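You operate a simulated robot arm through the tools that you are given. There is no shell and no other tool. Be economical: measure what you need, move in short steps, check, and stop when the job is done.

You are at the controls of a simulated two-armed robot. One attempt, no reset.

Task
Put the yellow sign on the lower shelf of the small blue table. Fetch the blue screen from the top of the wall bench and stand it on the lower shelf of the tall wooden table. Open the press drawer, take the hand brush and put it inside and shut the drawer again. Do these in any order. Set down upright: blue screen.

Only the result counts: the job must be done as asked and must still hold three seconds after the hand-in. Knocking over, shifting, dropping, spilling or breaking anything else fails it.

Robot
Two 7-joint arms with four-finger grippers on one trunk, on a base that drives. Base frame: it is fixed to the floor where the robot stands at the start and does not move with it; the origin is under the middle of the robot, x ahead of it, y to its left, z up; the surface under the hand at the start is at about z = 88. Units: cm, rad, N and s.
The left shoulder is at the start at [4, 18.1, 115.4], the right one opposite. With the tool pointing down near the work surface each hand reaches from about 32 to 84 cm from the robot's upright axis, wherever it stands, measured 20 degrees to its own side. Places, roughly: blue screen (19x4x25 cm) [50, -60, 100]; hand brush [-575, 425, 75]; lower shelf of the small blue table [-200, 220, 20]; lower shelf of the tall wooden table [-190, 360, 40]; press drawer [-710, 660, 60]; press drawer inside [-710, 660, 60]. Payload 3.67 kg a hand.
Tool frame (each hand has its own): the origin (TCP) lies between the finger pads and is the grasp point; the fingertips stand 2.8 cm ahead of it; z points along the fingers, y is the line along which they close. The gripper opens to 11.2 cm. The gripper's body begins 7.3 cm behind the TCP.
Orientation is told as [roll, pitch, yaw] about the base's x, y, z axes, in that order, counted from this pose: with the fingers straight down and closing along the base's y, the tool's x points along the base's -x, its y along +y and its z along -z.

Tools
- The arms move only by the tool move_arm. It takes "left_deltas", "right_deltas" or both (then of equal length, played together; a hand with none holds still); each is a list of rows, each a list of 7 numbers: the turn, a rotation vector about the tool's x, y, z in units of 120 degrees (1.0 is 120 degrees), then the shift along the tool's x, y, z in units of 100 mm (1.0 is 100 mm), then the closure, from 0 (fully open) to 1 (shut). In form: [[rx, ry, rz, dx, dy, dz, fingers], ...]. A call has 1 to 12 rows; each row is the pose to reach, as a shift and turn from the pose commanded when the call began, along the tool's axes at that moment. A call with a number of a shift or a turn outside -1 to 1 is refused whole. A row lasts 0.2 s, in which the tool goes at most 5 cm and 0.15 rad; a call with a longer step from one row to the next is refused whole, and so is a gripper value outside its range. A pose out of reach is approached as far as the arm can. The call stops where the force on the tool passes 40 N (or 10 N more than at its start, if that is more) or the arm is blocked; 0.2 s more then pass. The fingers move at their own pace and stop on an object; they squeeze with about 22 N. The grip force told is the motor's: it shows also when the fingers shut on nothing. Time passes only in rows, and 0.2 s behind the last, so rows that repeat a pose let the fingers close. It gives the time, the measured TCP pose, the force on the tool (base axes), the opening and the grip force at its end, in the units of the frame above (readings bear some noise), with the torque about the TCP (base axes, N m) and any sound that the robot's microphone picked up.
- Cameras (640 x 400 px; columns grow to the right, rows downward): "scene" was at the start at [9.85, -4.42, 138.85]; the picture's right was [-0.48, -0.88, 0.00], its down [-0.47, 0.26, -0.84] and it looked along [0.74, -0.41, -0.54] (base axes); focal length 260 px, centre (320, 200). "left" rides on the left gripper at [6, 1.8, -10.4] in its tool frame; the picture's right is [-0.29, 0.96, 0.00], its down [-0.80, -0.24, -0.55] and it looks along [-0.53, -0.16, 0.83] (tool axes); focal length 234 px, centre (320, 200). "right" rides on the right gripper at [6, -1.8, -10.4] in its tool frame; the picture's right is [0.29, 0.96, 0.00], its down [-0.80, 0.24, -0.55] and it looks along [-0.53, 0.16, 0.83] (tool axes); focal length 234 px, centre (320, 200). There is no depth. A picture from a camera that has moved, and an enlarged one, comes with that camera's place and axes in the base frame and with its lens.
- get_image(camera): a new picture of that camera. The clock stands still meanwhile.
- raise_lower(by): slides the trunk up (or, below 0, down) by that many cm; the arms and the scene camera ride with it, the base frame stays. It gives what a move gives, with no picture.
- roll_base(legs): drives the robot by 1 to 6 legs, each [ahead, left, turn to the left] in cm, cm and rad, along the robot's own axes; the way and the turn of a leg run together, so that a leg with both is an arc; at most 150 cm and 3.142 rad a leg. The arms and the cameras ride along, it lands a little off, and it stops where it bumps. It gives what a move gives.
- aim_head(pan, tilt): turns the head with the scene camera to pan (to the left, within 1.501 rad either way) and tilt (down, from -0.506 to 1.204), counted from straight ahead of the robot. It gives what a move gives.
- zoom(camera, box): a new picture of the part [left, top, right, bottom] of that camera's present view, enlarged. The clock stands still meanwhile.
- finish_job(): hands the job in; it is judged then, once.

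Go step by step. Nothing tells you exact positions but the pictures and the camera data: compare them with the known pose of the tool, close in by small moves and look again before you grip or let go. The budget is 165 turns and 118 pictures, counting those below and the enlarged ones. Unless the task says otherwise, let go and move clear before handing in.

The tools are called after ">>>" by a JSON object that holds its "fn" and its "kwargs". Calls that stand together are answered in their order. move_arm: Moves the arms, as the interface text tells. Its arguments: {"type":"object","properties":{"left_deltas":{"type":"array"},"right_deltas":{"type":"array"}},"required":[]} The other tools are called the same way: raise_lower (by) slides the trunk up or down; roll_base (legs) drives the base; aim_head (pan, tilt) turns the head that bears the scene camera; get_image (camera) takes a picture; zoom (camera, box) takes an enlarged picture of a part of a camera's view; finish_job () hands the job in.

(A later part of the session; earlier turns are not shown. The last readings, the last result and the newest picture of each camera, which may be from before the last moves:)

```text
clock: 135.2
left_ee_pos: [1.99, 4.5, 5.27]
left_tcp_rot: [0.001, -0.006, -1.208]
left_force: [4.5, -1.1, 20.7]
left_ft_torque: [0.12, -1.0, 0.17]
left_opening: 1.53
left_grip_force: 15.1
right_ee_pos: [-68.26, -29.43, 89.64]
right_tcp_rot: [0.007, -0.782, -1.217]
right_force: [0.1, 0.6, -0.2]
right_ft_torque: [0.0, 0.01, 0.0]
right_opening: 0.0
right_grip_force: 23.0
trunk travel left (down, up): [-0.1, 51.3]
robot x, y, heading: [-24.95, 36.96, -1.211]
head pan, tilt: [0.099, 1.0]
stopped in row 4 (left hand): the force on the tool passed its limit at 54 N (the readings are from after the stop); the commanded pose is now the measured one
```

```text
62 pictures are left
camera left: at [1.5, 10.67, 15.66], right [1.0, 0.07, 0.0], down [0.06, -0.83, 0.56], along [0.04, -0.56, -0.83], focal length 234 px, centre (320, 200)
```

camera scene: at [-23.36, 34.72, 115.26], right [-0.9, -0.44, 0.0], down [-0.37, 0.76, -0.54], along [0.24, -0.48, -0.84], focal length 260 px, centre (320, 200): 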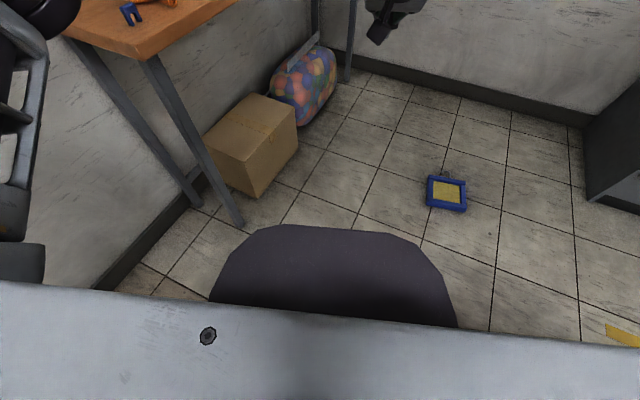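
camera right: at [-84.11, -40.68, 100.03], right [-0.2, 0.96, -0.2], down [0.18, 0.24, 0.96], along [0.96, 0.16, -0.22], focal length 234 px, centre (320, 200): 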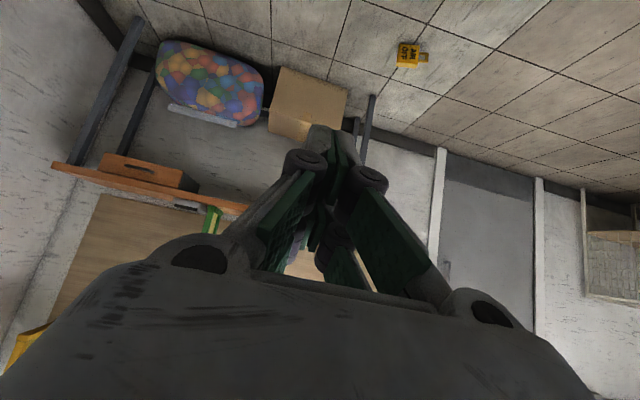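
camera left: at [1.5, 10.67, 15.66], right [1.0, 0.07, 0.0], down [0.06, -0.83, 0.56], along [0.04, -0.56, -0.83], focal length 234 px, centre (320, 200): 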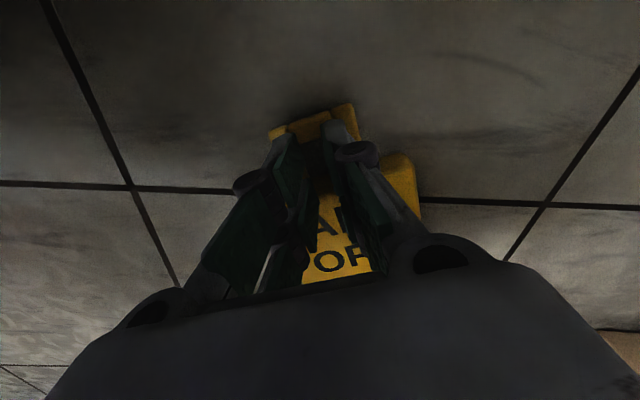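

The fingers rode over the handle. The better option is straddling the body at full opening from a closer stance, so I'll rise, open, drive 2 cm nearer and re-measure.

>>> {"fn": "move_arm", "kwargs": {"left_deltas": [[0, 0, 0, 0, 0, -0.2, 1], [0, 0, 0, 0, 0, -0.4, 0.5], [0, 0, 0, -0.1, 0, -0.6, 0], [0, 0, 0, -0.2, 0, -0.7, 0], [0, 0, 0, -0.3, 0, -0.7, 0]]}}

>>> {"fn": "roll_base", "kwargs": {"legs": [[2.2, 0, 0]]}}

>>> {"fn": "get_image", "kwargs": {"camera": "left"}}

```text
clock: 136.4
left_ee_pos: [2.79, 1.93, 12.11]
left_tcp_rot: [-0.001, 0.001, -1.211]
left_force: [-0.6, 0.1, 0.6]
left_ft_torque: [-0.01, -0.03, 0.0]
left_opening: 11.19
left_grip_force: 0.0
right_ee_pos: [-68.11, -29.56, 89.74]
right_tcp_rot: [0.006, -0.779, -1.218]
right_force: [0.0, -0.4, -0.1]
right_ft_torque: [0.06, 0.02, -0.03]
right_opening: 0.01
right_grip_force: 22.4
trunk travel left (down, up): [-0.1, 51.3]
robot x, y, heading: [-25.2, 37.11, -1.208]
head pan, tilt: [0.099, 1.0]
```

```text
clock: 137.2
left_ee_pos: [3.72, -0.18, 11.91]
left_tcp_rot: [-0.001, 0.0, -1.212]
left_force: [0.8, -0.3, -0.4]
left_ft_torque: [0.02, 0.0, -0.02]
left_opening: 11.17
left_grip_force: 0.0
right_ee_pos: [-67.25, -31.66, 89.53]
right_tcp_rot: [0.006, -0.778, -1.216]
right_force: [-1.3, -0.5, -1.0]
right_ft_torque: [0.02, 0.01, 0.01]
right_opening: 0.0
right_grip_force: 22.1
trunk travel left (down, up): [-0.1, 51.3]
robot x, y, heading: [-24.0, 35.34, -1.21]
head pan, tilt: [0.099, 1.0]
```

```text
61 pictures are left
camera left: at [3.2, 6.02, 22.44], right [1.0, 0.07, 0.0], down [0.06, -0.83, 0.55], along [0.04, -0.55, -0.83], focal length 234 px, centre (320, 200)
```

left: 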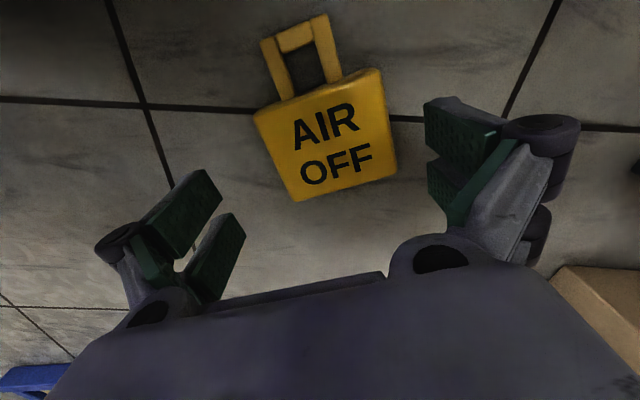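

>>> {"fn": "move_arm", "kwargs": {"left_deltas": [[0, 0, 0, 0, 0.052, 0.1, 0], [0, 0, 0, 0, 0.052, 0.35, 0], [0, 0, 0, 0, 0.052, 0.55, 0], [0, 0, 0, 0, 0.052, 0.55, 0]]}}

>>> {"fn": "get_image", "kwargs": {"camera": "left"}}

```text
clock: 138.2
left_ee_pos: [4.2, 0.03, 6.33]
left_tcp_rot: [-0.001, -0.001, -1.211]
left_force: [-0.6, 0.4, -0.3]
left_ft_torque: [0.0, -0.03, 0.02]
left_opening: 11.21
left_grip_force: 0.1
right_ee_pos: [-67.34, -31.64, 89.69]
right_tcp_rot: [0.004, -0.779, -1.216]
right_force: [0.1, 0.7, -0.2]
right_ft_torque: [0.02, 0.03, -0.01]
right_opening: 0.0
right_grip_force: 22.1
trunk travel left (down, up): [-0.1, 51.3]
robot x, y, heading: [-24.02, 35.59, -1.209]
head pan, tilt: [0.099, 1.0]
```

```text
60 pictures are left
camera left: at [3.74, 6.12, 16.87], right [1.0, 0.07, 0.0], down [0.06, -0.83, 0.56], along [0.04, -0.55, -0.83], focal length 234 px, centre (320, 200)
```

left: 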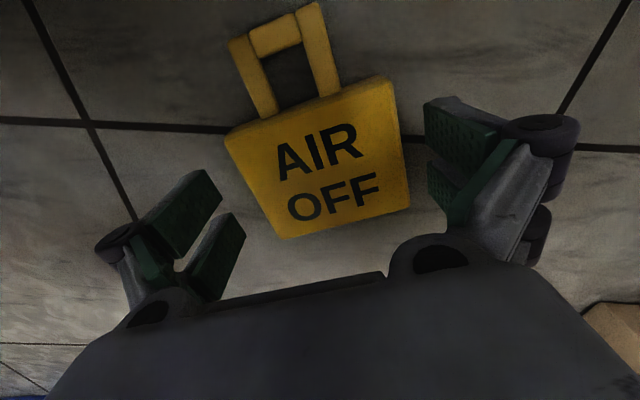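

Centred. I'll descend to floor level and close.

>>> {"fn": "move_arm", "kwargs": {"left_deltas": [[0, 0, 0, 0, -0.005, 0.1, 0], [0, 0, 0, 0, -0.005, 0.2, 0], [0, 0, 0, 0, -0.005, 0.31, 0], [0, 0, 0, 0, -0.005, 0.31, 0]]}}

>>> {"fn": "get_image", "kwargs": {"camera": "left"}}

```text
clock: 139.2
left_ee_pos: [4.06, -0.03, 3.32]
left_tcp_rot: [-0.001, -0.001, -1.209]
left_force: [0.1, -0.8, 2.1]
left_ft_torque: [0.03, 0.17, 0.05]
left_opening: 11.19
left_grip_force: 0.1
right_ee_pos: [-67.24, -31.67, 89.59]
right_tcp_rot: [0.006, -0.778, -1.219]
right_force: [-0.3, -0.3, 0.4]
right_ft_torque: [-0.04, -0.02, 0.0]
right_opening: 0.01
right_grip_force: 22.0
trunk travel left (down, up): [-0.1, 51.3]
robot x, y, heading: [-24.35, 35.63, -1.209]
head pan, tilt: [0.099, 1.0]
```

```text
59 pictures are left
camera left: at [3.66, 6.12, 13.8], right [1.0, 0.07, 0.0], down [0.06, -0.83, 0.56], along [0.04, -0.55, -0.83], focal length 234 px, centre (320, 200)
```

left: 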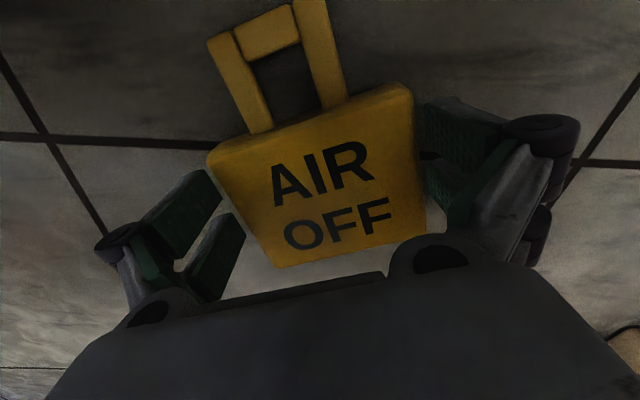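

>>> {"fn": "move_arm", "kwargs": {"left_deltas": [[0, 0, 0, 0, -0.02, -0.04, 0], [0, 0, 0, 0, -0.03, 0, 0], [0, 0, 0, 0, -0.03, 0.02, 0], [0, 0, 0, 0, -0.03, 0.02, 0]]}}

>>> {"fn": "move_arm", "kwargs": {"left_deltas": [[0, 0, 0, 0, 0, 0, 0.1], [0, 0, 0, 0, 0, 0, 0.3], [0, 0, 0, 0, 0, 0, 0.5], [0, 0, 0, 0, 0, 0, 1]]}}

>>> {"fn": "get_image", "kwargs": {"camera": "left"}}

```text
clock: 140.2
left_ee_pos: [3.89, -0.12, 3.21]
left_tcp_rot: [0.0, -0.003, -1.212]
left_force: [2.9, -0.2, 6.8]
left_ft_torque: [0.03, -0.36, 0.02]
left_opening: 11.32
left_grip_force: 0.0
right_ee_pos: [-67.32, -31.53, 89.64]
right_tcp_rot: [0.007, -0.778, -1.216]
right_force: [0.0, -0.6, -0.3]
right_ft_torque: [0.0, 0.01, 0.01]
right_opening: 0.0
right_grip_force: 21.8
trunk travel left (down, up): [-0.1, 51.3]
robot x, y, heading: [-24.14, 35.14, -1.206]
head pan, tilt: [0.099, 1.0]
```

```text
clock: 141.2
left_ee_pos: [3.84, -0.03, 3.26]
left_tcp_rot: [0.001, -0.001, -1.211]
left_force: [6.2, 3.0, 18.2]
left_ft_torque: [0.19, -0.69, 0.16]
left_opening: 11.15
left_grip_force: 22.1
right_ee_pos: [-67.44, -31.46, 89.73]
right_tcp_rot: [0.007, -0.781, -1.218]
right_force: [1.0, 0.7, 0.0]
right_ft_torque: [-0.01, -0.03, 0.01]
right_opening: 0.02
right_grip_force: 22.3
trunk travel left (down, up): [-0.1, 51.3]
robot x, y, heading: [-24.28, 35.42, -1.209]
head pan, tilt: [0.099, 1.0]
```

```text
58 pictures are left
camera left: at [3.42, 6.1, 13.72], right [1.0, 0.07, 0.0], down [0.06, -0.83, 0.56], along [0.04, -0.55, -0.83], focal length 234 px, centre (320, 200)
```

left: 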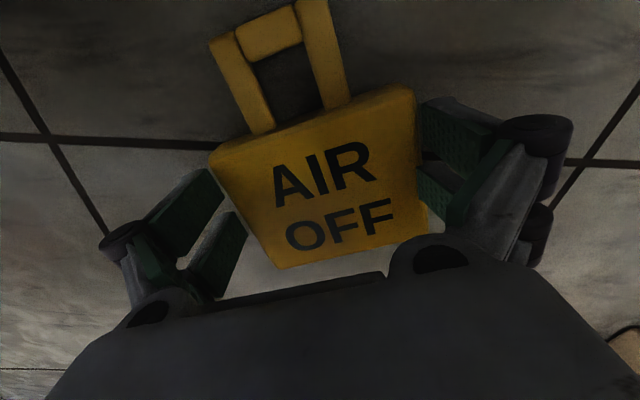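

The motor is loaded at 11.15 opening, so the body seems to be between the fingers. I'll test with a small lift.

>>> {"fn": "move_arm", "kwargs": {"left_deltas": [[0, 0, 0, 0, 0, -0.1, 1], [0, 0, 0, 0, 0, -0.25, 1], [0, 0, 0, 0, 0, -0.45, 1], [0, 0, 0, 0, 0, -0.45, 1]]}}

>>> {"fn": "get_image", "kwargs": {"camera": "left"}}

```text
clock: 142.2
left_ee_pos: [3.71, 0.11, 7.6]
left_tcp_rot: [0.001, -0.001, -1.211]
left_force: [-0.2, -0.9, -0.7]
left_ft_torque: [0.01, -0.02, 0.02]
left_opening: 11.1
left_grip_force: 22.1
right_ee_pos: [-67.32, -31.6, 89.76]
right_tcp_rot: [0.005, -0.778, -1.216]
right_force: [-0.4, 0.5, 0.1]
right_ft_torque: [0.01, -0.01, 0.0]
right_opening: 0.0
right_grip_force: 22.4
trunk travel left (down, up): [-0.1, 51.3]
robot x, y, heading: [-24.31, 35.23, -1.206]
head pan, tilt: [0.099, 1.0]
```

```text
57 pictures are left
camera left: at [3.24, 6.2, 18.05], right [1.0, 0.07, 0.0], down [0.06, -0.83, 0.55], along [0.04, -0.55, -0.83], focal length 234 px, centre (320, 200)
```

left: 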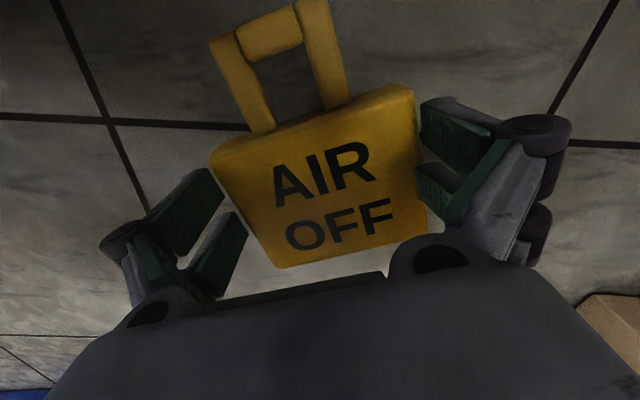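

The sign is lifted, held across its width. Now a drive test while it's still low: a short reverse, then check the grip.

>>> {"fn": "roll_base", "kwargs": {"legs": [[-20, 0, 0]]}}

>>> {"fn": "roll_base", "kwargs": {"legs": [[0, 0, -0.2]]}}

```text
clock: 143.8
left_ee_pos: [-3.25, 18.66, 7.59]
left_tcp_rot: [0.0, -0.001, -1.21]
left_force: [0.3, 0.3, -0.6]
left_ft_torque: [0.03, 0.01, 0.04]
left_opening: 11.1
left_grip_force: 21.6
right_ee_pos: [-74.29, -13.14, 89.66]
right_tcp_rot: [0.004, -0.78, -1.215]
right_force: [0.0, 0.1, 0.9]
right_ft_torque: [-0.04, 0.0, 0.01]
right_opening: 0.02
right_grip_force: 21.5
trunk travel left (down, up): [-0.1, 51.3]
robot x, y, heading: [-31.22, 53.74, -1.212]
head pan, tilt: [0.099, 1.0]
```

```text
clock: 145.0
left_ee_pos: [-11.01, 13.75, 7.64]
left_tcp_rot: [0.0, -0.002, -1.412]
left_force: [0.3, 0.7, -1.8]
left_ft_torque: [0.07, 0.02, 0.01]
left_opening: 11.09
left_grip_force: 22.0
right_ee_pos: [-86.93, -3.02, 89.71]
right_tcp_rot: [0.008, -0.778, -1.419]
right_force: [-0.2, -0.5, -0.2]
right_ft_torque: [-0.01, 0.02, 0.0]
right_opening: 0.02
right_grip_force: 21.8
trunk travel left (down, up): [-0.1, 51.3]
robot x, y, heading: [-31.44, 53.5, -1.407]
head pan, tilt: [0.099, 1.0]
```

The grip survives short legs; the earlier loss came on longer, faster ones, so I'll use short legs while carrying. Next I go around to the west of the screen and turn to face +x.

>>> {"fn": "roll_base", "kwargs": {"legs": [[10.6, -18.1, 0], [10.6, -18.1, 0], [10.6, -18.1, 0], [10.6, -18.1, 0]]}}

>>> {"fn": "roll_base", "kwargs": {"legs": [[0, 0, 0.33], [0, 0, 0.33], [0, 0, 0.33], [0, 0, 0.32]]}}

```text
clock: 150.4
left_ee_pos: [-76.3, -39.56, 7.54]
left_tcp_rot: [-0.001, 0.001, -1.409]
left_force: [-1.0, -0.2, -0.2]
left_ft_torque: [-0.01, -0.03, 0.0]
left_opening: 11.03
left_grip_force: 22.0
right_ee_pos: [-152.17, -56.82, 89.68]
right_tcp_rot: [0.007, -0.778, -1.416]
right_force: [0.5, -0.8, -0.3]
right_ft_torque: [-0.01, -0.02, 0.0]
right_opening: 0.01
right_grip_force: 22.2
trunk travel left (down, up): [-0.1, 51.3]
robot x, y, heading: [-96.61, 0.58, -1.409]
head pan, tilt: [0.099, 1.0]
```

```text
clock: 155.3
left_ee_pos: [-52.93, 9.65, 7.57]
left_tcp_rot: [0.0, -0.001, -0.099]
left_force: [-1.5, -0.1, -0.2]
left_ft_torque: [0.0, 0.0, -0.01]
left_opening: 11.04
left_grip_force: 21.9
right_ee_pos: [-55.79, -68.05, 89.68]
right_tcp_rot: [0.007, -0.78, -0.104]
right_force: [0.3, -0.2, -0.3]
right_ft_torque: [0.0, 0.01, 0.03]
right_opening: 0.03
right_grip_force: 21.5
trunk travel left (down, up): [-0.1, 51.3]
robot x, y, heading: [-96.67, 0.38, -0.103]
head pan, tilt: [0.099, 1.0]
```

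The sign is still held. Now I'll bring the right arm down and inward while lifting the left.

>>> {"fn": "move_arm", "kwargs": {"left_deltas": [[0, 0, 0, 0, 0, -0.25, 1], [0, 0, 0, 0, 0, -0.5, 1], [0, 0, 0, 0, 0, -0.75, 1], [0, 0, 0, 0, 0, -1, 1]], "right_deltas": [[0, 0, 0, 0.25, 0.23, 0.25, 1], [0, 0, 0, 0.5, 0.46, 0.5, 0.6], [0, 0, 0, 0.75, 0.69, 0.75, 0.6], [0, 0, 0, 1, 0.92, 1, 0.6]]}}

>>> {"fn": "move_arm", "kwargs": {"left_deltas": [[0, 0, 0, 0, 0, -0.25, 1], [0, 0, 0, 0, 0, -0.5, 1], [0, 0, 0, 0, 0, -0.75, 1], [0, 0, 0, 0, 0, -1, 1]], "right_deltas": [[0, 0, 0, 0.25, 0.23, 0.25, 0.6], [0, 0, 0, 0.5, 0.46, 0.5, 0.6], [0, 0, 0, 0.75, 0.69, 0.75, 0.6], [0, 0, 0, 1, 0.92, 1, 0.6]]}}

>>> {"fn": "move_arm", "kwargs": {"left_deltas": [[0, 0, 0, 0, 0, -0.25, 1], [0, 0, 0, 0, 0, -0.5, 1], [0, 0, 0, 0, 0, -0.75, 1], [0, 0, 0, 0, 0, -1, 1]], "right_deltas": [[0, 0, 0, 0.25, 0.23, 0.25, 0.6], [0, 0, 0, 0.5, 0.46, 0.5, 0.6], [0, 0, 0, 0.75, 0.69, 0.75, 0.6], [0, 0, 0, 1, 0.92, 1, 0.6]]}}

>>> {"fn": "move_arm", "kwargs": {"left_deltas": [[0, 0, 0, 0, 0, -0.25, 1], [0, 0, 0, 0, 0, -0.5, 1], [0, 0, 0, 0, 0, -0.75, 1], [0, 0, 0, 0, 0, -1, 1]], "right_deltas": [[0, 0, 0, 0.25, 0.23, 0.25, 0.6], [0, 0, 0, 0.5, 0.46, 0.5, 0.6], [0, 0, 0, 0.75, 0.69, 0.75, 0.6], [0, 0, 0, 1, 0.92, 1, 0.6]]}}

>>> {"fn": "get_image", "kwargs": {"camera": "right"}}

```text
clock: 156.3
left_ee_pos: [-52.83, 9.91, 17.81]
left_tcp_rot: [0.001, -0.002, -0.098]
left_force: [0.2, 0.3, -0.3]
left_ft_torque: [-0.02, 0.03, 0.0]
left_opening: 9.42
left_grip_force: 14.0
right_ee_pos: [-54.63, -58.73, 75.64]
right_tcp_rot: [0.005, -0.781, -0.105]
right_force: [0.9, -1.1, -0.1]
right_ft_torque: [0.0, -0.01, 0.01]
right_opening: 4.47
right_grip_force: 0.1
trunk travel left (down, up): [-0.1, 51.3]
robot x, y, heading: [-96.51, 0.38, -0.1]
head pan, tilt: [0.099, 1.0]
```

```text
clock: 157.3
left_ee_pos: [-52.78, 9.97, 27.44]
left_tcp_rot: [0.001, 0.0, -0.098]
left_force: [-0.7, -0.1, 0.4]
left_ft_torque: [0.01, 0.01, 0.01]
left_opening: 0.0
left_grip_force: 22.3
right_ee_pos: [-54.3, -49.21, 61.66]
right_tcp_rot: [0.007, -0.781, -0.107]
right_force: [0.0, -0.7, 0.7]
right_ft_torque: [0.0, -0.01, -0.02]
right_opening: 4.48
right_grip_force: 0.0
trunk travel left (down, up): [-0.1, 51.3]
robot x, y, heading: [-96.61, 0.24, -0.098]
head pan, tilt: [0.099, 1.0]
```

```text
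clock: 158.3
left_ee_pos: [-52.7, 9.78, 37.56]
left_tcp_rot: [0.0, 0.0, -0.098]
left_force: [-0.2, -0.4, 0.1]
left_ft_torque: [0.02, 0.0, 0.0]
left_opening: 0.0
left_grip_force: 21.6
right_ee_pos: [-53.43, -40.23, 47.39]
right_tcp_rot: [0.007, -0.78, -0.106]
right_force: [0.0, -0.1, -0.1]
right_ft_torque: [-0.01, 0.01, -0.03]
right_opening: 4.46
right_grip_force: 0.0
trunk travel left (down, up): [-0.1, 51.3]
robot x, y, heading: [-96.83, 0.55, -0.096]
head pan, tilt: [0.099, 1.0]
```

```text
clock: 159.3
left_ee_pos: [-52.73, 9.93, 47.59]
left_tcp_rot: [0.0, -0.001, -0.097]
left_force: [0.2, -0.4, -0.2]
left_ft_torque: [-0.01, -0.04, 0.01]
left_opening: 0.0
left_grip_force: 21.8
right_ee_pos: [-52.63, -30.97, 33.11]
right_tcp_rot: [0.005, -0.779, -0.105]
right_force: [0.2, -0.7, 0.5]
right_ft_torque: [-0.01, -0.01, 0.03]
right_opening: 4.45
right_grip_force: 0.0
trunk travel left (down, up): [-0.1, 51.3]
robot x, y, heading: [-96.8, 0.36, -0.1]
head pan, tilt: [0.099, 1.0]
```

```text
56 pictures are left
camera right: at [-64.42, -31.5, 36.28], right [-0.11, 0.97, -0.2], down [0.2, 0.22, 0.96], along [0.97, 0.06, -0.22], focal length 234 px, centre (320, 200)
```

right: 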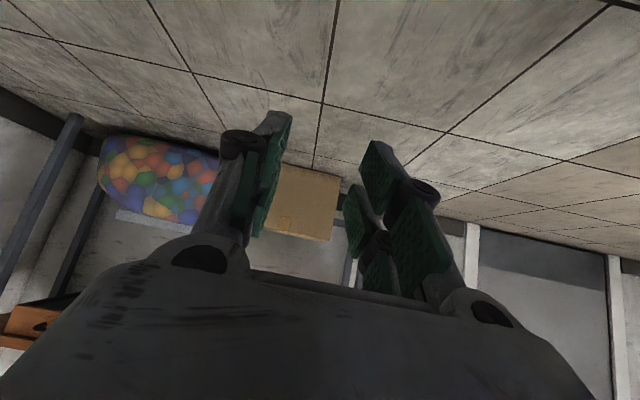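

The sign slipped out again as the left arm rose: with vertical fingers it slowly creeps down the pads. From now on I'll turn the closing axis vertical right after picking, so each object rests on the lower finger. First, find the sign.

>>> {"fn": "aim_head", "kwargs": {"pan": 0.1, "tilt": 0.85}}

>>> {"fn": "get_image", "kwargs": {"camera": "scene"}}

>>> {"fn": "get_image", "kwargs": {"camera": "left"}}

```text
clock: 160.0
left_ee_pos: [-52.83, 9.87, 47.56]
left_tcp_rot: [0.001, -0.001, -0.098]
left_force: [-0.6, -0.2, 0.4]
left_ft_torque: [0.01, -0.01, 0.03]
left_opening: 0.0
left_grip_force: 22.6
right_ee_pos: [-52.81, -31.01, 33.2]
right_tcp_rot: [0.007, -0.779, -0.104]
right_force: [-0.3, 0.4, -0.3]
right_ft_torque: [0.03, -0.01, -0.01]
right_opening: 4.46
right_grip_force: 0.1
trunk travel left (down, up): [-0.1, 51.3]
robot x, y, heading: [-96.67, 0.52, -0.1]
head pan, tilt: [0.099, 0.85]
```

```text
55 pictures are left
camera scene: at [-86.95, 0.02, 109.15], right [0.0, -1.0, 0.0], down [-0.75, 0.0, -0.66], along [0.66, 0.0, -0.75], focal length 260 px, centre (320, 200)
```

scene: 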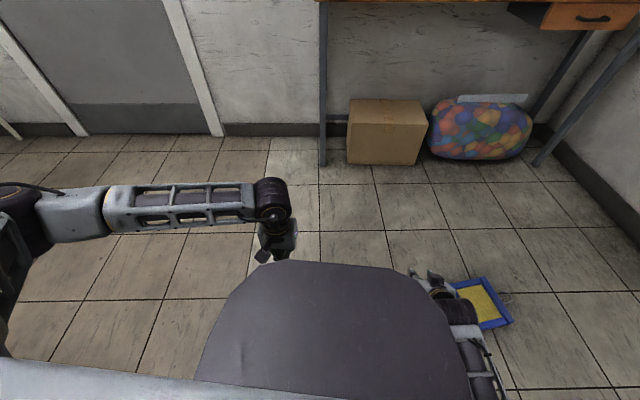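

```text
54 pictures are left
camera left: at [-58.51, 12.12, 57.99], right [0.38, 0.92, 0.0], down [0.77, -0.32, 0.55], along [0.51, -0.21, -0.83], focal length 234 px, centre (320, 200)
```

left: 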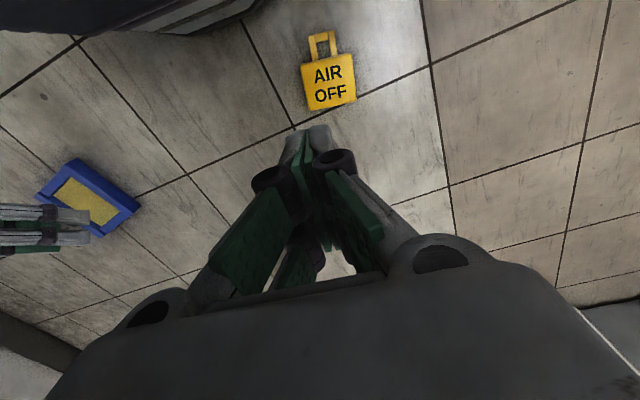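

The sign lies flat right under the left hand with its handle toward me. I'll open, align and descend over it again.

>>> {"fn": "move_arm", "kwargs": {"left_deltas": [[0, 0, 0.0315, -0.01, 0.17, 0.3, 0], [0, 0, 0.0315, -0.01, 0.17, 0.65, 0], [0, 0, 0.0315, -0.01, 0.17, 1.0, 0]]}}

>>> {"fn": "move_arm", "kwargs": {"left_deltas": [[0, 0, 0, 0, 0, 0.35, 0], [0, 0, 0, 0, 0, 0.7, 0], [0, 0, 0, 0, 0, 1.0, 0]]}}

>>> {"fn": "move_arm", "kwargs": {"left_deltas": [[0, 0, 0, 0, 0, 0.35, 0], [0, 0, 0, 0, 0, 0.7, 0], [0, 0, 0, 0, 0, 1.0, 0]]}}

>>> {"fn": "move_arm", "kwargs": {"left_deltas": [[0, 0, 0, 0, 0, 0.35, 0], [0, 0, 0, 0, 0, 0.7, 0], [0, 0, 0, 0, 0, 0.9, 0], [0, 0, 0, 0, 0, 0.9, 0]]}}

>>> {"fn": "get_image", "kwargs": {"camera": "left"}}

```text
clock: 160.8
left_ee_pos: [-52.58, 11.39, 37.56]
left_tcp_rot: [-0.001, -0.001, -0.163]
left_force: [0.2, 0.0, -0.1]
left_ft_torque: [0.01, 0.02, 0.03]
left_opening: 10.4
left_grip_force: 0.2
right_ee_pos: [-52.68, -30.95, 33.14]
right_tcp_rot: [0.007, -0.779, -0.104]
right_force: [0.1, -0.2, -0.8]
right_ft_torque: [-0.02, 0.06, 0.02]
right_opening: 4.48
right_grip_force: 0.0
trunk travel left (down, up): [-0.1, 51.3]
robot x, y, heading: [-97.21, 0.34, -0.102]
head pan, tilt: [0.099, 0.85]
```

```text
clock: 161.6
left_ee_pos: [-52.5, 11.43, 27.33]
left_tcp_rot: [0.0, 0.001, -0.164]
left_force: [0.1, 0.0, -0.7]
left_ft_torque: [-0.02, 0.01, -0.04]
left_opening: 11.18
left_grip_force: 0.1
right_ee_pos: [-52.81, -30.86, 33.19]
right_tcp_rot: [0.008, -0.779, -0.105]
right_force: [-1.2, 0.4, -0.9]
right_ft_torque: [-0.01, 0.01, 0.03]
right_opening: 4.47
right_grip_force: 0.1
trunk travel left (down, up): [-0.1, 51.3]
robot x, y, heading: [-96.89, 0.42, -0.097]
head pan, tilt: [0.099, 0.85]
```

```text
clock: 162.4
left_ee_pos: [-52.57, 11.36, 17.48]
left_tcp_rot: [0.001, 0.001, -0.164]
left_force: [0.0, 0.2, -0.4]
left_ft_torque: [0.02, -0.01, 0.01]
left_opening: 11.2
left_grip_force: 0.1
right_ee_pos: [-52.67, -30.99, 33.15]
right_tcp_rot: [0.008, -0.779, -0.106]
right_force: [1.2, -0.6, 0.6]
right_ft_torque: [0.0, -0.01, 0.0]
right_opening: 4.51
right_grip_force: 0.0
trunk travel left (down, up): [-0.1, 51.3]
robot x, y, heading: [-97.05, 0.23, -0.096]
head pan, tilt: [0.099, 0.85]
```

```text
clock: 163.4
left_ee_pos: [-52.72, 11.07, 8.69]
left_tcp_rot: [-0.002, -0.002, -0.163]
left_force: [-0.2, 0.5, -0.1]
left_ft_torque: [0.01, 0.0, 0.0]
left_opening: 11.21
left_grip_force: 0.1
right_ee_pos: [-52.74, -30.95, 33.28]
right_tcp_rot: [0.006, -0.779, -0.106]
right_force: [-0.9, -0.7, 0.0]
right_ft_torque: [-0.01, -0.02, 0.02]
right_opening: 4.49
right_grip_force: 0.1
trunk travel left (down, up): [-0.1, 51.3]
robot x, y, heading: [-96.48, 0.6, -0.097]
head pan, tilt: [0.099, 0.85]
```

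```text
53 pictures are left
camera left: at [-58.35, 13.78, 19.07], right [0.44, 0.9, 0.0], down [0.75, -0.37, 0.56], along [0.5, -0.25, -0.83], focal length 234 px, centre (320, 200)
```

left: 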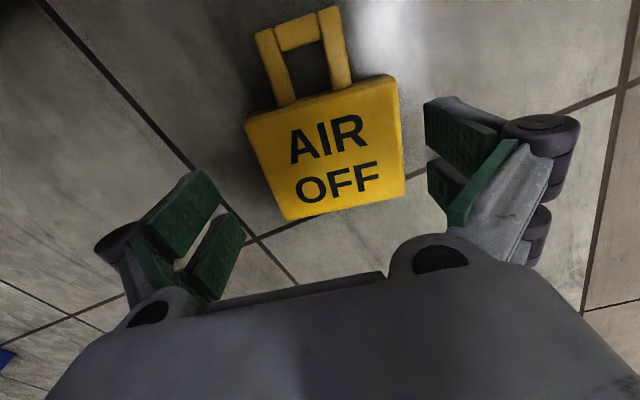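

>>> {"fn": "move_arm", "kwargs": {"left_deltas": [[0, 0, 0, 0, 0.03, 0.1, 0], [0, 0, 0, 0, 0.03, 0.3, 0], [0, 0, 0, 0, 0.03, 0.45, 0], [0, 0, 0, 0, 0.03, 0.5, 0], [0, 0, 0, 0, 0.03, 0.54, 0]]}}

>>> {"fn": "move_arm", "kwargs": {"left_deltas": [[0, 0, 0, 0, 0, 0, 0.1], [0, 0, 0, 0, 0, 0, 0.3], [0, 0, 0, 0, 0, 0, 0.5], [0, 0, 0, 0, 0, 0, 1]]}}

>>> {"fn": "get_image", "kwargs": {"camera": "left"}}

```text
clock: 164.6
left_ee_pos: [-52.48, 11.57, 3.31]
left_tcp_rot: [-0.002, 0.0, -0.163]
left_force: [-1.6, -1.0, 12.4]
left_ft_torque: [-0.14, 0.0, -0.06]
left_opening: 11.22
left_grip_force: 0.1
right_ee_pos: [-52.76, -30.92, 33.05]
right_tcp_rot: [0.005, -0.778, -0.104]
right_force: [-0.2, -0.5, 0.2]
right_ft_torque: [0.0, -0.02, -0.01]
right_opening: 4.45
right_grip_force: 0.1
trunk travel left (down, up): [-0.1, 51.3]
robot x, y, heading: [-96.54, 0.13, -0.099]
head pan, tilt: [0.099, 0.85]
```

```text
clock: 165.6
left_ee_pos: [-52.47, 11.54, 3.44]
left_tcp_rot: [-0.002, -0.006, -0.163]
left_force: [4.8, -2.1, 29.2]
left_ft_torque: [-0.47, 0.16, -0.03]
left_opening: 11.1
left_grip_force: 21.5
right_ee_pos: [-52.8, -30.99, 33.23]
right_tcp_rot: [0.008, -0.781, -0.107]
right_force: [-0.7, -0.3, 0.3]
right_ft_torque: [-0.02, -0.02, 0.03]
right_opening: 4.46
right_grip_force: 0.1
trunk travel left (down, up): [-0.1, 51.3]
robot x, y, heading: [-96.8, 0.18, -0.099]
head pan, tilt: [0.099, 0.85]
```

```text
52 pictures are left
camera left: at [-58.03, 14.24, 13.79], right [0.44, 0.9, 0.0], down [0.74, -0.37, 0.56], along [0.5, -0.25, -0.83], focal length 234 px, centre (320, 200)
```

left: 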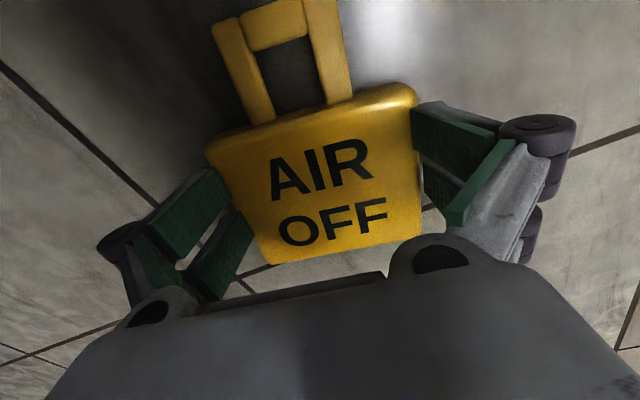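

It's gripped. Now I'll lift, raise the trunk, then turn the hand so the fingers point forward with the closing axis vertical.

>>> {"fn": "move_arm", "kwargs": {"left_deltas": [[0, 0, 0, 0, 0, -0.15, 1], [0, 0, 0, -0.1, 0, -0.45, 1], [0, 0, 0, -0.3, 0, -0.75, 1], [0, 0, 0, -0.5, 0, -1.0, 1]]}}

>>> {"fn": "move_arm", "kwargs": {"left_deltas": [[0, 0, 0, -0.2, 0, -0.3, 1], [0, 0, 0, -0.4, 0, -0.6, 1], [0, 0, 0, -0.7, 0, -0.9, 1], [0, 0, 0, -0.7, 0, -1.0, 1]]}}

>>> {"fn": "raise_lower", "kwargs": {"by": 48}}

>>> {"fn": "move_arm", "kwargs": {"left_deltas": [[-0.041, -0.041, 0.041, 0, 0, 0, 1], [-0.082, -0.082, 0.082, 0, 0, 0, 1], [-0.123, -0.123, 0.123, 0, 0, 0, 1], [-0.164, -0.164, 0.164, 0, 0, 0, 1], [-0.205, -0.205, 0.205, 0, 0, 0, 1], [-0.246, -0.246, 0.246, 0, 0, 0, 1], [-0.2887, -0.2887, 0.2887, 0, 0, 0, 1]]}}

```text
clock: 166.6
left_ee_pos: [-47.52, 10.94, 13.23]
left_tcp_rot: [0.001, 0.0, -0.164]
left_force: [0.1, 0.2, -1.0]
left_ft_torque: [-0.03, -0.04, -0.02]
left_opening: 0.0
left_grip_force: 22.4
right_ee_pos: [-52.78, -30.97, 33.22]
right_tcp_rot: [0.006, -0.778, -0.105]
right_force: [-0.5, -0.6, -0.3]
right_ft_torque: [0.01, 0.02, -0.01]
right_opening: 4.48
right_grip_force: 0.1
trunk travel left (down, up): [-0.1, 51.3]
robot x, y, heading: [-96.29, 0.44, -0.1]
head pan, tilt: [0.099, 0.85]
```

```text
clock: 167.6
left_ee_pos: [-40.46, 9.84, 23.29]
left_tcp_rot: [0.0, 0.0, -0.164]
left_force: [0.2, 0.3, 0.0]
left_ft_torque: [0.01, -0.02, 0.0]
left_opening: 0.0
left_grip_force: 22.4
right_ee_pos: [-52.71, -30.92, 33.1]
right_tcp_rot: [0.006, -0.778, -0.104]
right_force: [-0.2, -0.5, 0.1]
right_ft_torque: [-0.02, -0.01, 0.02]
right_opening: 4.51
right_grip_force: 0.1
trunk travel left (down, up): [-0.1, 51.3]
robot x, y, heading: [-96.56, 0.18, -0.095]
head pan, tilt: [0.099, 0.85]
```

```text
refused: 48 is not a number from -40 to 40
```

```text
refused: row 7 steps farther than a row can; nothing moved
```

The grip only caught the rounded rim, and it slipped out at once. The handle is the better target, taken nearer its crossbar so the fingers clear the body. I'll back off 9 cm for room and look.

>>> {"fn": "roll_base", "kwargs": {"legs": [[-9, 0, 0]]}}

>>> {"fn": "move_arm", "kwargs": {"left_deltas": [[0, 0, 0, 0.3, 0, 0.1, 1], [0, 0, 0, 0.6, 0, 0.3, 0.5], [0, 0, 0, 0.8, 0, 0.5, 0.25], [0, 0, 0, 0.95, 0.02, 0.8, 0.25], [0, 0, 0, 0.95, 0.02, 0.8, 0.25]]}}

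>>> {"fn": "get_image", "kwargs": {"camera": "left"}}

```text
clock: 168.7
left_ee_pos: [-49.78, 10.85, 23.26]
left_tcp_rot: [0.0, -0.003, -0.161]
left_force: [-0.4, -0.7, -0.1]
left_ft_torque: [-0.01, -0.03, -0.03]
left_opening: 0.03
left_grip_force: 21.9
right_ee_pos: [-61.77, -30.02, 33.22]
right_tcp_rot: [0.007, -0.78, -0.104]
right_force: [0.3, 0.2, 0.2]
right_ft_torque: [0.01, -0.02, -0.01]
right_opening: 4.49
right_grip_force: 0.1
trunk travel left (down, up): [-0.1, 51.3]
robot x, y, heading: [-105.77, 1.02, -0.099]
head pan, tilt: [0.099, 0.85]
```

```text
clock: 169.9
left_ee_pos: [-59.06, 12.58, 15.36]
left_tcp_rot: [0.001, 0.0, -0.159]
left_force: [-0.5, -1.0, -0.1]
left_ft_torque: [0.01, -0.01, 0.0]
left_opening: 8.4
left_grip_force: 0.0
right_ee_pos: [-61.85, -29.95, 33.2]
right_tcp_rot: [0.006, -0.779, -0.102]
right_force: [0.2, -0.1, -0.6]
right_ft_torque: [-0.02, 0.05, -0.02]
right_opening: 4.45
right_grip_force: 0.0
trunk travel left (down, up): [-0.1, 51.3]
robot x, y, heading: [-105.8, 1.49, -0.093]
head pan, tilt: [0.099, 0.85]
```

```text
51 pictures are left
camera left: at [-64.69, 15.27, 25.78], right [0.44, 0.9, 0.0], down [0.75, -0.36, 0.56], along [0.5, -0.24, -0.83], focal length 234 px, centre (320, 200)
```

left: 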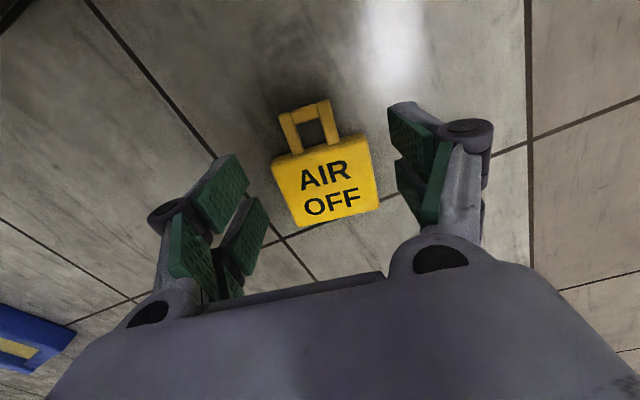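

>>> {"fn": "move_arm", "kwargs": {"left_deltas": [[0, 0, 0.038, 0.026, -0.114, 0.3, 0.25], [0, 0, 0.038, 0.026, -0.114, 0.6, 0.25], [0, 0, 0.038, 0.026, -0.114, 0.85, 0.25], [0, 0, 0.038, 0.026, -0.114, 0.85, 0.25]]}}

>>> {"fn": "get_image", "kwargs": {"camera": "left"}}

```text
clock: 170.9
left_ee_pos: [-59.35, 11.54, 6.84]
left_tcp_rot: [-0.002, -0.003, -0.241]
left_force: [-0.1, 0.0, -0.1]
left_ft_torque: [0.03, 0.03, 0.01]
left_opening: 8.42
left_grip_force: 0.1
right_ee_pos: [-61.86, -29.92, 33.19]
right_tcp_rot: [0.007, -0.777, -0.101]
right_force: [1.5, 0.2, 0.2]
right_ft_torque: [0.0, 0.0, 0.0]
right_opening: 4.48
right_grip_force: 0.0
trunk travel left (down, up): [-0.1, 51.3]
robot x, y, heading: [-105.85, 1.04, -0.098]
head pan, tilt: [0.099, 0.85]
```

```text
50 pictures are left
camera left: at [-64.81, 14.61, 17.28], right [0.51, 0.86, 0.0], down [0.72, -0.42, 0.56], along [0.48, -0.28, -0.83], focal length 234 px, centre (320, 200)
```

left: 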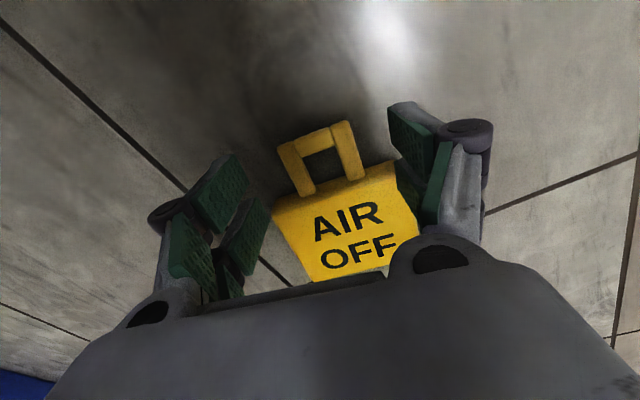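

>>> {"fn": "move_arm", "kwargs": {"left_deltas": [[0, 0, 0, 0, 0, 0.12, 0.25], [0, 0, 0, 0, 0, 0.24, 0.25], [0, 0, 0, 0, 0, 0.33, 0.25], [0, 0, 0, 0, 0, 0.36, 0.25]]}}

>>> {"fn": "move_arm", "kwargs": {"left_deltas": [[0, 0, 0, 0, 0, 0, 0.35], [0, 0, 0, 0, 0, 0, 0.45], [0, 0, 0, 0, 0, 0, 0.6], [0, 0, 0, 0, 0, 0, 1]]}}

>>> {"fn": "get_image", "kwargs": {"camera": "left"}}

```text
clock: 171.9
left_ee_pos: [-59.95, 11.45, 3.85]
left_tcp_rot: [-0.001, 0.0, -0.239]
left_force: [-0.7, -0.7, -0.1]
left_ft_torque: [0.01, 0.03, 0.0]
left_opening: 8.4
left_grip_force: 0.1
left hand out of reach, approached as far as the arm can: row 3, 4
right_ee_pos: [-61.75, -29.92, 33.18]
right_tcp_rot: [0.005, -0.78, -0.1]
right_force: [-0.2, 0.2, -0.6]
right_ft_torque: [-0.02, 0.0, -0.01]
right_opening: 4.47
right_grip_force: 0.1
trunk travel left (down, up): [-0.1, 51.3]
robot x, y, heading: [-105.71, 1.01, -0.096]
head pan, tilt: [0.099, 0.85]
```

```text
clock: 172.9
left_ee_pos: [-59.82, 11.51, 3.85]
left_tcp_rot: [-0.001, -0.002, -0.241]
left_force: [0.6, -0.1, 0.7]
left_ft_torque: [0.08, -0.02, -0.04]
left_opening: 5.37
left_grip_force: 22.4
right_ee_pos: [-61.78, -29.82, 33.22]
right_tcp_rot: [0.008, -0.778, -0.102]
right_force: [-0.6, -0.1, -1.0]
right_ft_torque: [-0.01, -0.03, 0.0]
right_opening: 4.49
right_grip_force: 0.1
trunk travel left (down, up): [-0.1, 51.3]
robot x, y, heading: [-105.94, 1.26, -0.097]
head pan, tilt: [0.099, 0.85]
```

```text
49 pictures are left
camera left: at [-65.27, 14.6, 14.23], right [0.51, 0.86, 0.0], down [0.72, -0.42, 0.56], along [0.48, -0.28, -0.83], focal length 234 px, centre (320, 200)
```

left: 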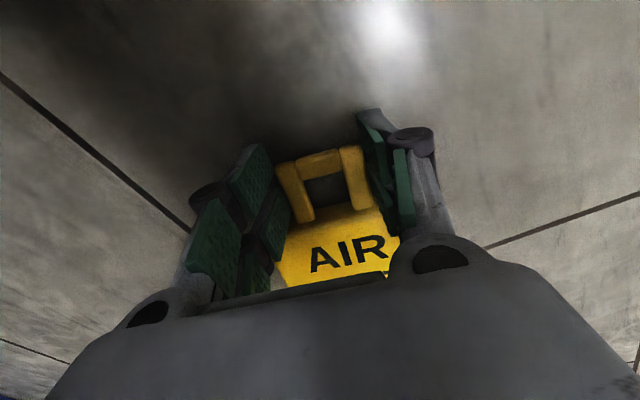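

It has the handle this time, at 5.37 opening. I'll lift straight away, moving forward and up.

>>> {"fn": "move_arm", "kwargs": {"left_deltas": [[0, 0, 0, 0, 0, -0.15, 1], [0, 0, 0, -0.1, 0, -0.45, 1], [0, 0, 0, -0.3, 0, -0.75, 1], [0, 0, 0, -0.5, 0, -1.0, 1]]}}

>>> {"fn": "raise_lower", "kwargs": {"by": 40}}

>>> {"fn": "move_arm", "kwargs": {"left_deltas": [[0, 0, 0, -0.2, 0, -0.3, 1], [0, 0, 0, -0.4, 0, -0.6, 1], [0, 0, 0, -0.7, 0, -0.9, 1], [0, 0, 0, -0.7, 0, -1.0, 1]]}}

>>> {"fn": "move_arm", "kwargs": {"left_deltas": [[-0.04, -0.04, 0.04, 0, 0, -0.1, 1], [-0.08, -0.08, 0.08, 0, 0, -0.2, 1], [-0.12, -0.12, 0.12, 0, 0, -0.3, 1], [-0.16, -0.16, 0.16, 0, 0, -0.4, 1], [-0.2, -0.2, 0.2, 0, 0, -0.5, 1], [-0.24, -0.24, 0.24, 0, 0, -0.6, 1], [-0.28, -0.28, 0.28, 0, 0, -0.7, 1], [-0.32, -0.32, 0.32, 0, 0, -0.8, 1], [-0.36, -0.36, 0.36, 0, 0, -0.9, 1], [-0.4, -0.4, 0.4, 0, 0, -0.9, 1], [-0.44, -0.44, 0.44, 0, 0, -0.9, 1], [-0.48, -0.48, 0.48, 0, 0, -0.9, 1]]}}

>>> {"fn": "get_image", "kwargs": {"camera": "left"}}

```text
clock: 173.9
left_ee_pos: [-55.18, 10.31, 13.87]
left_tcp_rot: [-0.001, 0.0, -0.241]
left_force: [-0.5, -0.1, -1.3]
left_ft_torque: [-0.01, 0.05, -0.03]
left_opening: 5.35
left_grip_force: 22.0
right_ee_pos: [-61.8, -29.91, 32.95]
right_tcp_rot: [0.007, -0.78, -0.101]
right_force: [-0.3, -0.8, 0.2]
right_ft_torque: [0.03, -0.01, 0.03]
right_opening: 4.49
right_grip_force: 0.0
trunk travel left (down, up): [-0.1, 51.3]
robot x, y, heading: [-105.75, 1.14, -0.096]
head pan, tilt: [0.099, 0.85]
```

```text
clock: 177.7
left_ee_pos: [-55.09, 10.27, 53.74]
left_tcp_rot: [0.001, -0.002, -0.242]
left_force: [-0.1, -0.1, -0.5]
left_ft_torque: [0.0, 0.05, -0.01]
left_opening: 5.39
left_grip_force: 21.3
right_ee_pos: [-61.79, -29.87, 72.97]
right_tcp_rot: [0.006, -0.779, -0.103]
right_force: [0.3, 1.1, -0.1]
right_ft_torque: [0.0, 0.01, 0.0]
right_opening: 4.47
right_grip_force: 0.1
trunk travel left (down, up): [-40.1, 11.3]
robot x, y, heading: [-106.01, 1.33, -0.099]
head pan, tilt: [0.099, 0.85]
```

```text
clock: 178.7
left_ee_pos: [-48.12, 8.77, 64.0]
left_tcp_rot: [-0.002, -0.002, -0.241]
left_force: [0.1, 0.4, -1.2]
left_ft_torque: [0.0, 0.06, -0.02]
left_opening: 5.37
left_grip_force: 21.7
right_ee_pos: [-61.78, -29.93, 73.01]
right_tcp_rot: [0.004, -0.779, -0.101]
right_force: [-0.3, -0.2, 0.1]
right_ft_torque: [-0.01, 0.01, -0.03]
right_opening: 4.49
right_grip_force: 0.1
trunk travel left (down, up): [-40.1, 11.3]
robot x, y, heading: [-106.0, 1.03, -0.091]
head pan, tilt: [0.099, 0.85]
```

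```text
clock: 181.3
left_ee_pos: [-47.79, -2.64, 80.1]
left_tcp_rot: [1.265, -0.158, -1.462]
left_force: [0.0, 0.4, -0.5]
left_ft_torque: [0.08, 0.03, 0.02]
left_opening: 5.38
left_grip_force: 21.8
left hand out of reach, approached as far as the arm can: row 9, 10, 11, 12
right_ee_pos: [-61.81, -29.91, 72.89]
right_tcp_rot: [0.008, -0.78, -0.103]
right_force: [-0.2, 0.7, -0.7]
right_ft_torque: [0.0, 0.01, -0.01]
right_opening: 4.5
right_grip_force: 0.0
trunk travel left (down, up): [-40.1, 11.3]
robot x, y, heading: [-105.36, 1.5, -0.097]
head pan, tilt: [0.099, 0.85]
```

```text
48 pictures are left
camera left: at [-57.9, 2.91, 84.1], right [0.3, -0.11, 0.95], down [-0.51, -0.86, 0.06], along [0.8, -0.5, -0.31], focal length 234 px, centre (320, 200)
```

left: 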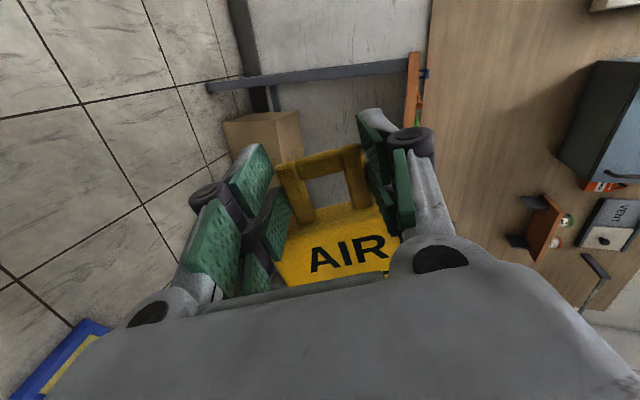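

The sign is now rigid in the hand, closing axis near vertical, resting on the lower finger. I'll deliver it first, turning in moderate steps and checking the grip.

>>> {"fn": "roll_base", "kwargs": {"legs": [[0, 0, 0.35], [0, 0, 0.35], [0, 0, 0.35], [0, 0, 0.35], [0, 0, 0.35], [0, 0, 0.35]]}}

>>> {"fn": "roll_base", "kwargs": {"legs": [[0, 0, 0.35], [0, 0, 0.35], [0, 0, 0.35], [0, -25, 0.08], [0, -25, 0], [0, -25, 0]]}}

```text
clock: 188.7
left_ee_pos: [-131.34, 53.59, 80.16]
left_tcp_rot: [1.264, -0.16, 0.625]
left_force: [-0.1, -0.3, -0.3]
left_ft_torque: [-0.01, 0.02, 0.0]
left_opening: 5.38
left_grip_force: 22.2
right_ee_pos: [-100.63, 54.97, 73.09]
right_tcp_rot: [0.007, -0.78, 1.984]
right_force: [0.4, -0.2, -0.3]
right_ft_torque: [-0.02, 0.01, 0.0]
right_opening: 4.49
right_grip_force: 0.1
trunk travel left (down, up): [-40.1, 11.3]
robot x, y, heading: [-106.11, 0.83, 1.989]
head pan, tilt: [0.099, 0.85]
```

```text
clock: 197.0
left_ee_pos: [-160.3, 76.69, 80.2]
left_tcp_rot: [1.264, -0.16, 1.736]
left_force: [-0.4, -0.6, -1.2]
left_ft_torque: [-0.02, -0.07, 0.02]
left_opening: 5.34
left_grip_force: 21.6
right_ee_pos: [-147.88, 104.72, 73.02]
right_tcp_rot: [0.007, -0.777, 3.096]
right_force: [0.2, -0.7, -0.1]
right_ft_torque: [0.02, 0.0, 0.0]
right_opening: 4.49
right_grip_force: 0.0
trunk travel left (down, up): [-40.1, 11.3]
robot x, y, heading: [-102.05, 76.0, 3.1]
head pan, tilt: [0.099, 0.85]
```

The grip holds steady. I'll continue toward the blue table's end.

>>> {"fn": "roll_base", "kwargs": {"legs": [[-1, -24.4, 0], [-1, -24.4, 0], [-1, -24.4, 0], [-1, -24.4, 0], [-1, -24.4, 0], [-1, -24.4, 0.04]]}}

>>> {"fn": "aim_head", "kwargs": {"pan": 0.0, "tilt": 0.75}}

>>> {"fn": "get_image", "kwargs": {"camera": "scene"}}

>>> {"fn": "get_image", "kwargs": {"camera": "left"}}

```text
clock: 206.0
left_ee_pos: [-150.07, 221.42, 80.07]
left_tcp_rot: [1.264, -0.159, 1.778]
left_force: [0.0, -0.3, -1.3]
left_ft_torque: [-0.12, 0.0, 0.0]
left_opening: 5.37
left_grip_force: 21.6
right_ee_pos: [-138.84, 250.08, 72.94]
right_tcp_rot: [0.008, -0.777, 3.138]
right_force: [-0.5, 0.8, 0.3]
right_ft_torque: [-0.01, 0.0, 0.0]
right_opening: 4.49
right_grip_force: 0.0
trunk travel left (down, up): [-40.1, 11.3]
robot x, y, heading: [-92.04, 223.93, -3.139]
head pan, tilt: [0.099, 0.85]
```

```text
clock: 206.7
left_ee_pos: [-150.12, 221.44, 80.18]
left_tcp_rot: [1.264, -0.159, 1.779]
left_force: [0.7, 0.4, -1.8]
left_ft_torque: [-0.05, -0.04, -0.02]
left_opening: 5.35
left_grip_force: 21.7
right_ee_pos: [-138.89, 250.1, 72.96]
right_tcp_rot: [0.007, -0.778, 3.137]
right_force: [0.6, 0.3, 0.9]
right_ft_torque: [-0.01, -0.02, 0.02]
right_opening: 4.49
right_grip_force: 0.1
trunk travel left (down, up): [-40.1, 11.3]
robot x, y, heading: [-91.79, 223.42, -3.138]
head pan, tilt: [0.0, 0.75]
```

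```text
47 pictures are left
camera scene: at [-102.21, 223.44, 149.81], right [-0.01, 1.0, 0.0], down [0.68, 0.0, -0.73], along [-0.73, 0.0, -0.68], focal length 260 px, centre (320, 200)
```

scene: 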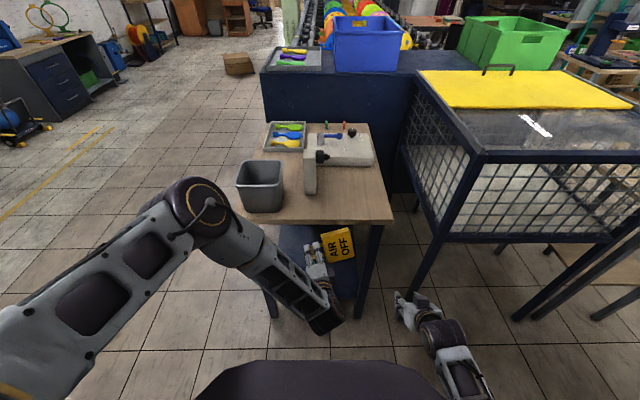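

```text
46 pictures are left
camera left: at [-139.53, 216.7, 84.04], right [-0.31, 0.08, 0.95], down [0.42, 0.9, 0.07], along [-0.85, 0.42, -0.32], focal length 234 px, centre (320, 200)
```

left: 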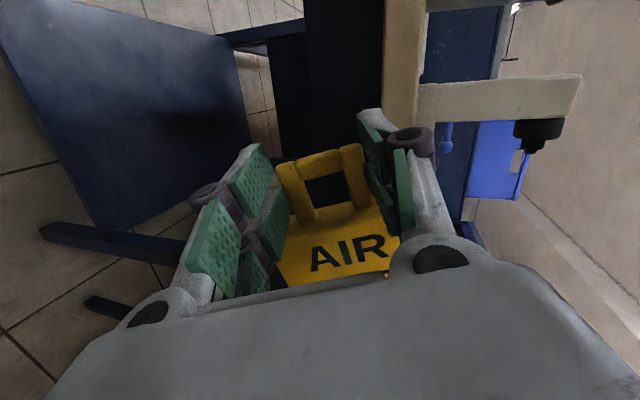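

I'm squarely at the table end: the top edge is at x≈-162, y from 194 to 248. I'll lower the trunk and look at the shelf.

>>> {"fn": "raise_lower", "kwargs": {"by": -39.5}}

>>> {"fn": "aim_head", "kwargs": {"pan": 0.0, "tilt": 0.7}}

>>> {"fn": "get_image", "kwargs": {"camera": "scene"}}

>>> {"fn": "get_image", "kwargs": {"camera": "left"}}

```text
clock: 210.5
left_ee_pos: [-150.1, 221.39, 40.79]
left_tcp_rot: [1.264, -0.16, 1.779]
left_force: [-0.2, 0.3, -0.7]
left_ft_torque: [-0.07, -0.04, 0.04]
left_opening: 5.34
left_grip_force: 22.0
right_ee_pos: [-138.87, 250.04, 33.71]
right_tcp_rot: [0.008, -0.778, 3.139]
right_force: [0.1, 0.2, -0.8]
right_ft_torque: [-0.01, 0.0, 0.01]
right_opening: 4.48
right_grip_force: 0.0
trunk travel left (down, up): [-0.6, 50.8]
robot x, y, heading: [-92.03, 223.15, -3.13]
head pan, tilt: [0.0, 0.75]
```

```text
clock: 211.1
left_ee_pos: [-150.08, 221.55, 40.72]
left_tcp_rot: [1.263, -0.159, 1.778]
left_force: [-0.1, -0.7, -1.1]
left_ft_torque: [-0.04, -0.04, 0.04]
left_opening: 5.37
left_grip_force: 22.0
right_ee_pos: [-138.93, 250.08, 33.49]
right_tcp_rot: [0.006, -0.778, 3.139]
right_force: [-0.5, 0.3, 0.3]
right_ft_torque: [0.02, -0.01, 0.02]
right_opening: 4.5
right_grip_force: 0.1
trunk travel left (down, up): [-0.6, 50.8]
robot x, y, heading: [-91.8, 223.52, -3.141]
head pan, tilt: [0.0, 0.7]
```

```text
45 pictures are left
camera scene: at [-102.41, 223.37, 110.84], right [-0.01, 1.0, 0.0], down [0.64, 0.0, -0.76], along [-0.76, 0.0, -0.64], focal length 260 px, centre (320, 200)
```

scene: 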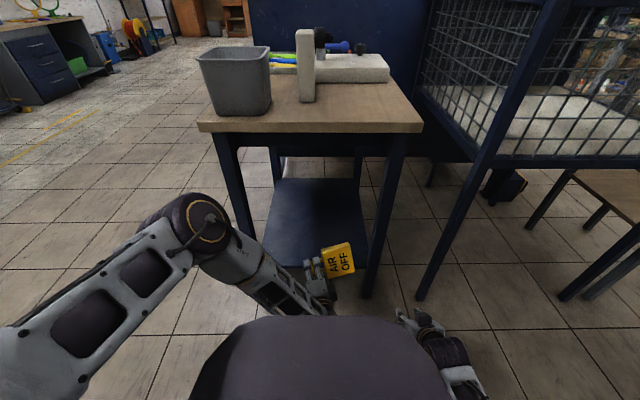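

```text
44 pictures are left
camera left: at [-139.52, 216.67, 44.64], right [-0.31, 0.08, 0.95], down [0.42, 0.9, 0.07], along [-0.85, 0.42, -0.31], focal length 234 px, centre (320, 200)
```

left: 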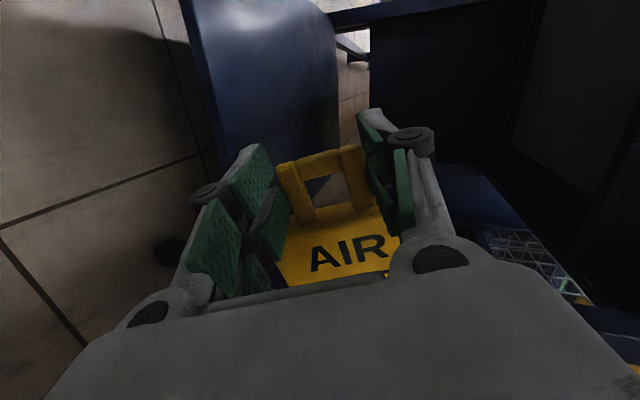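

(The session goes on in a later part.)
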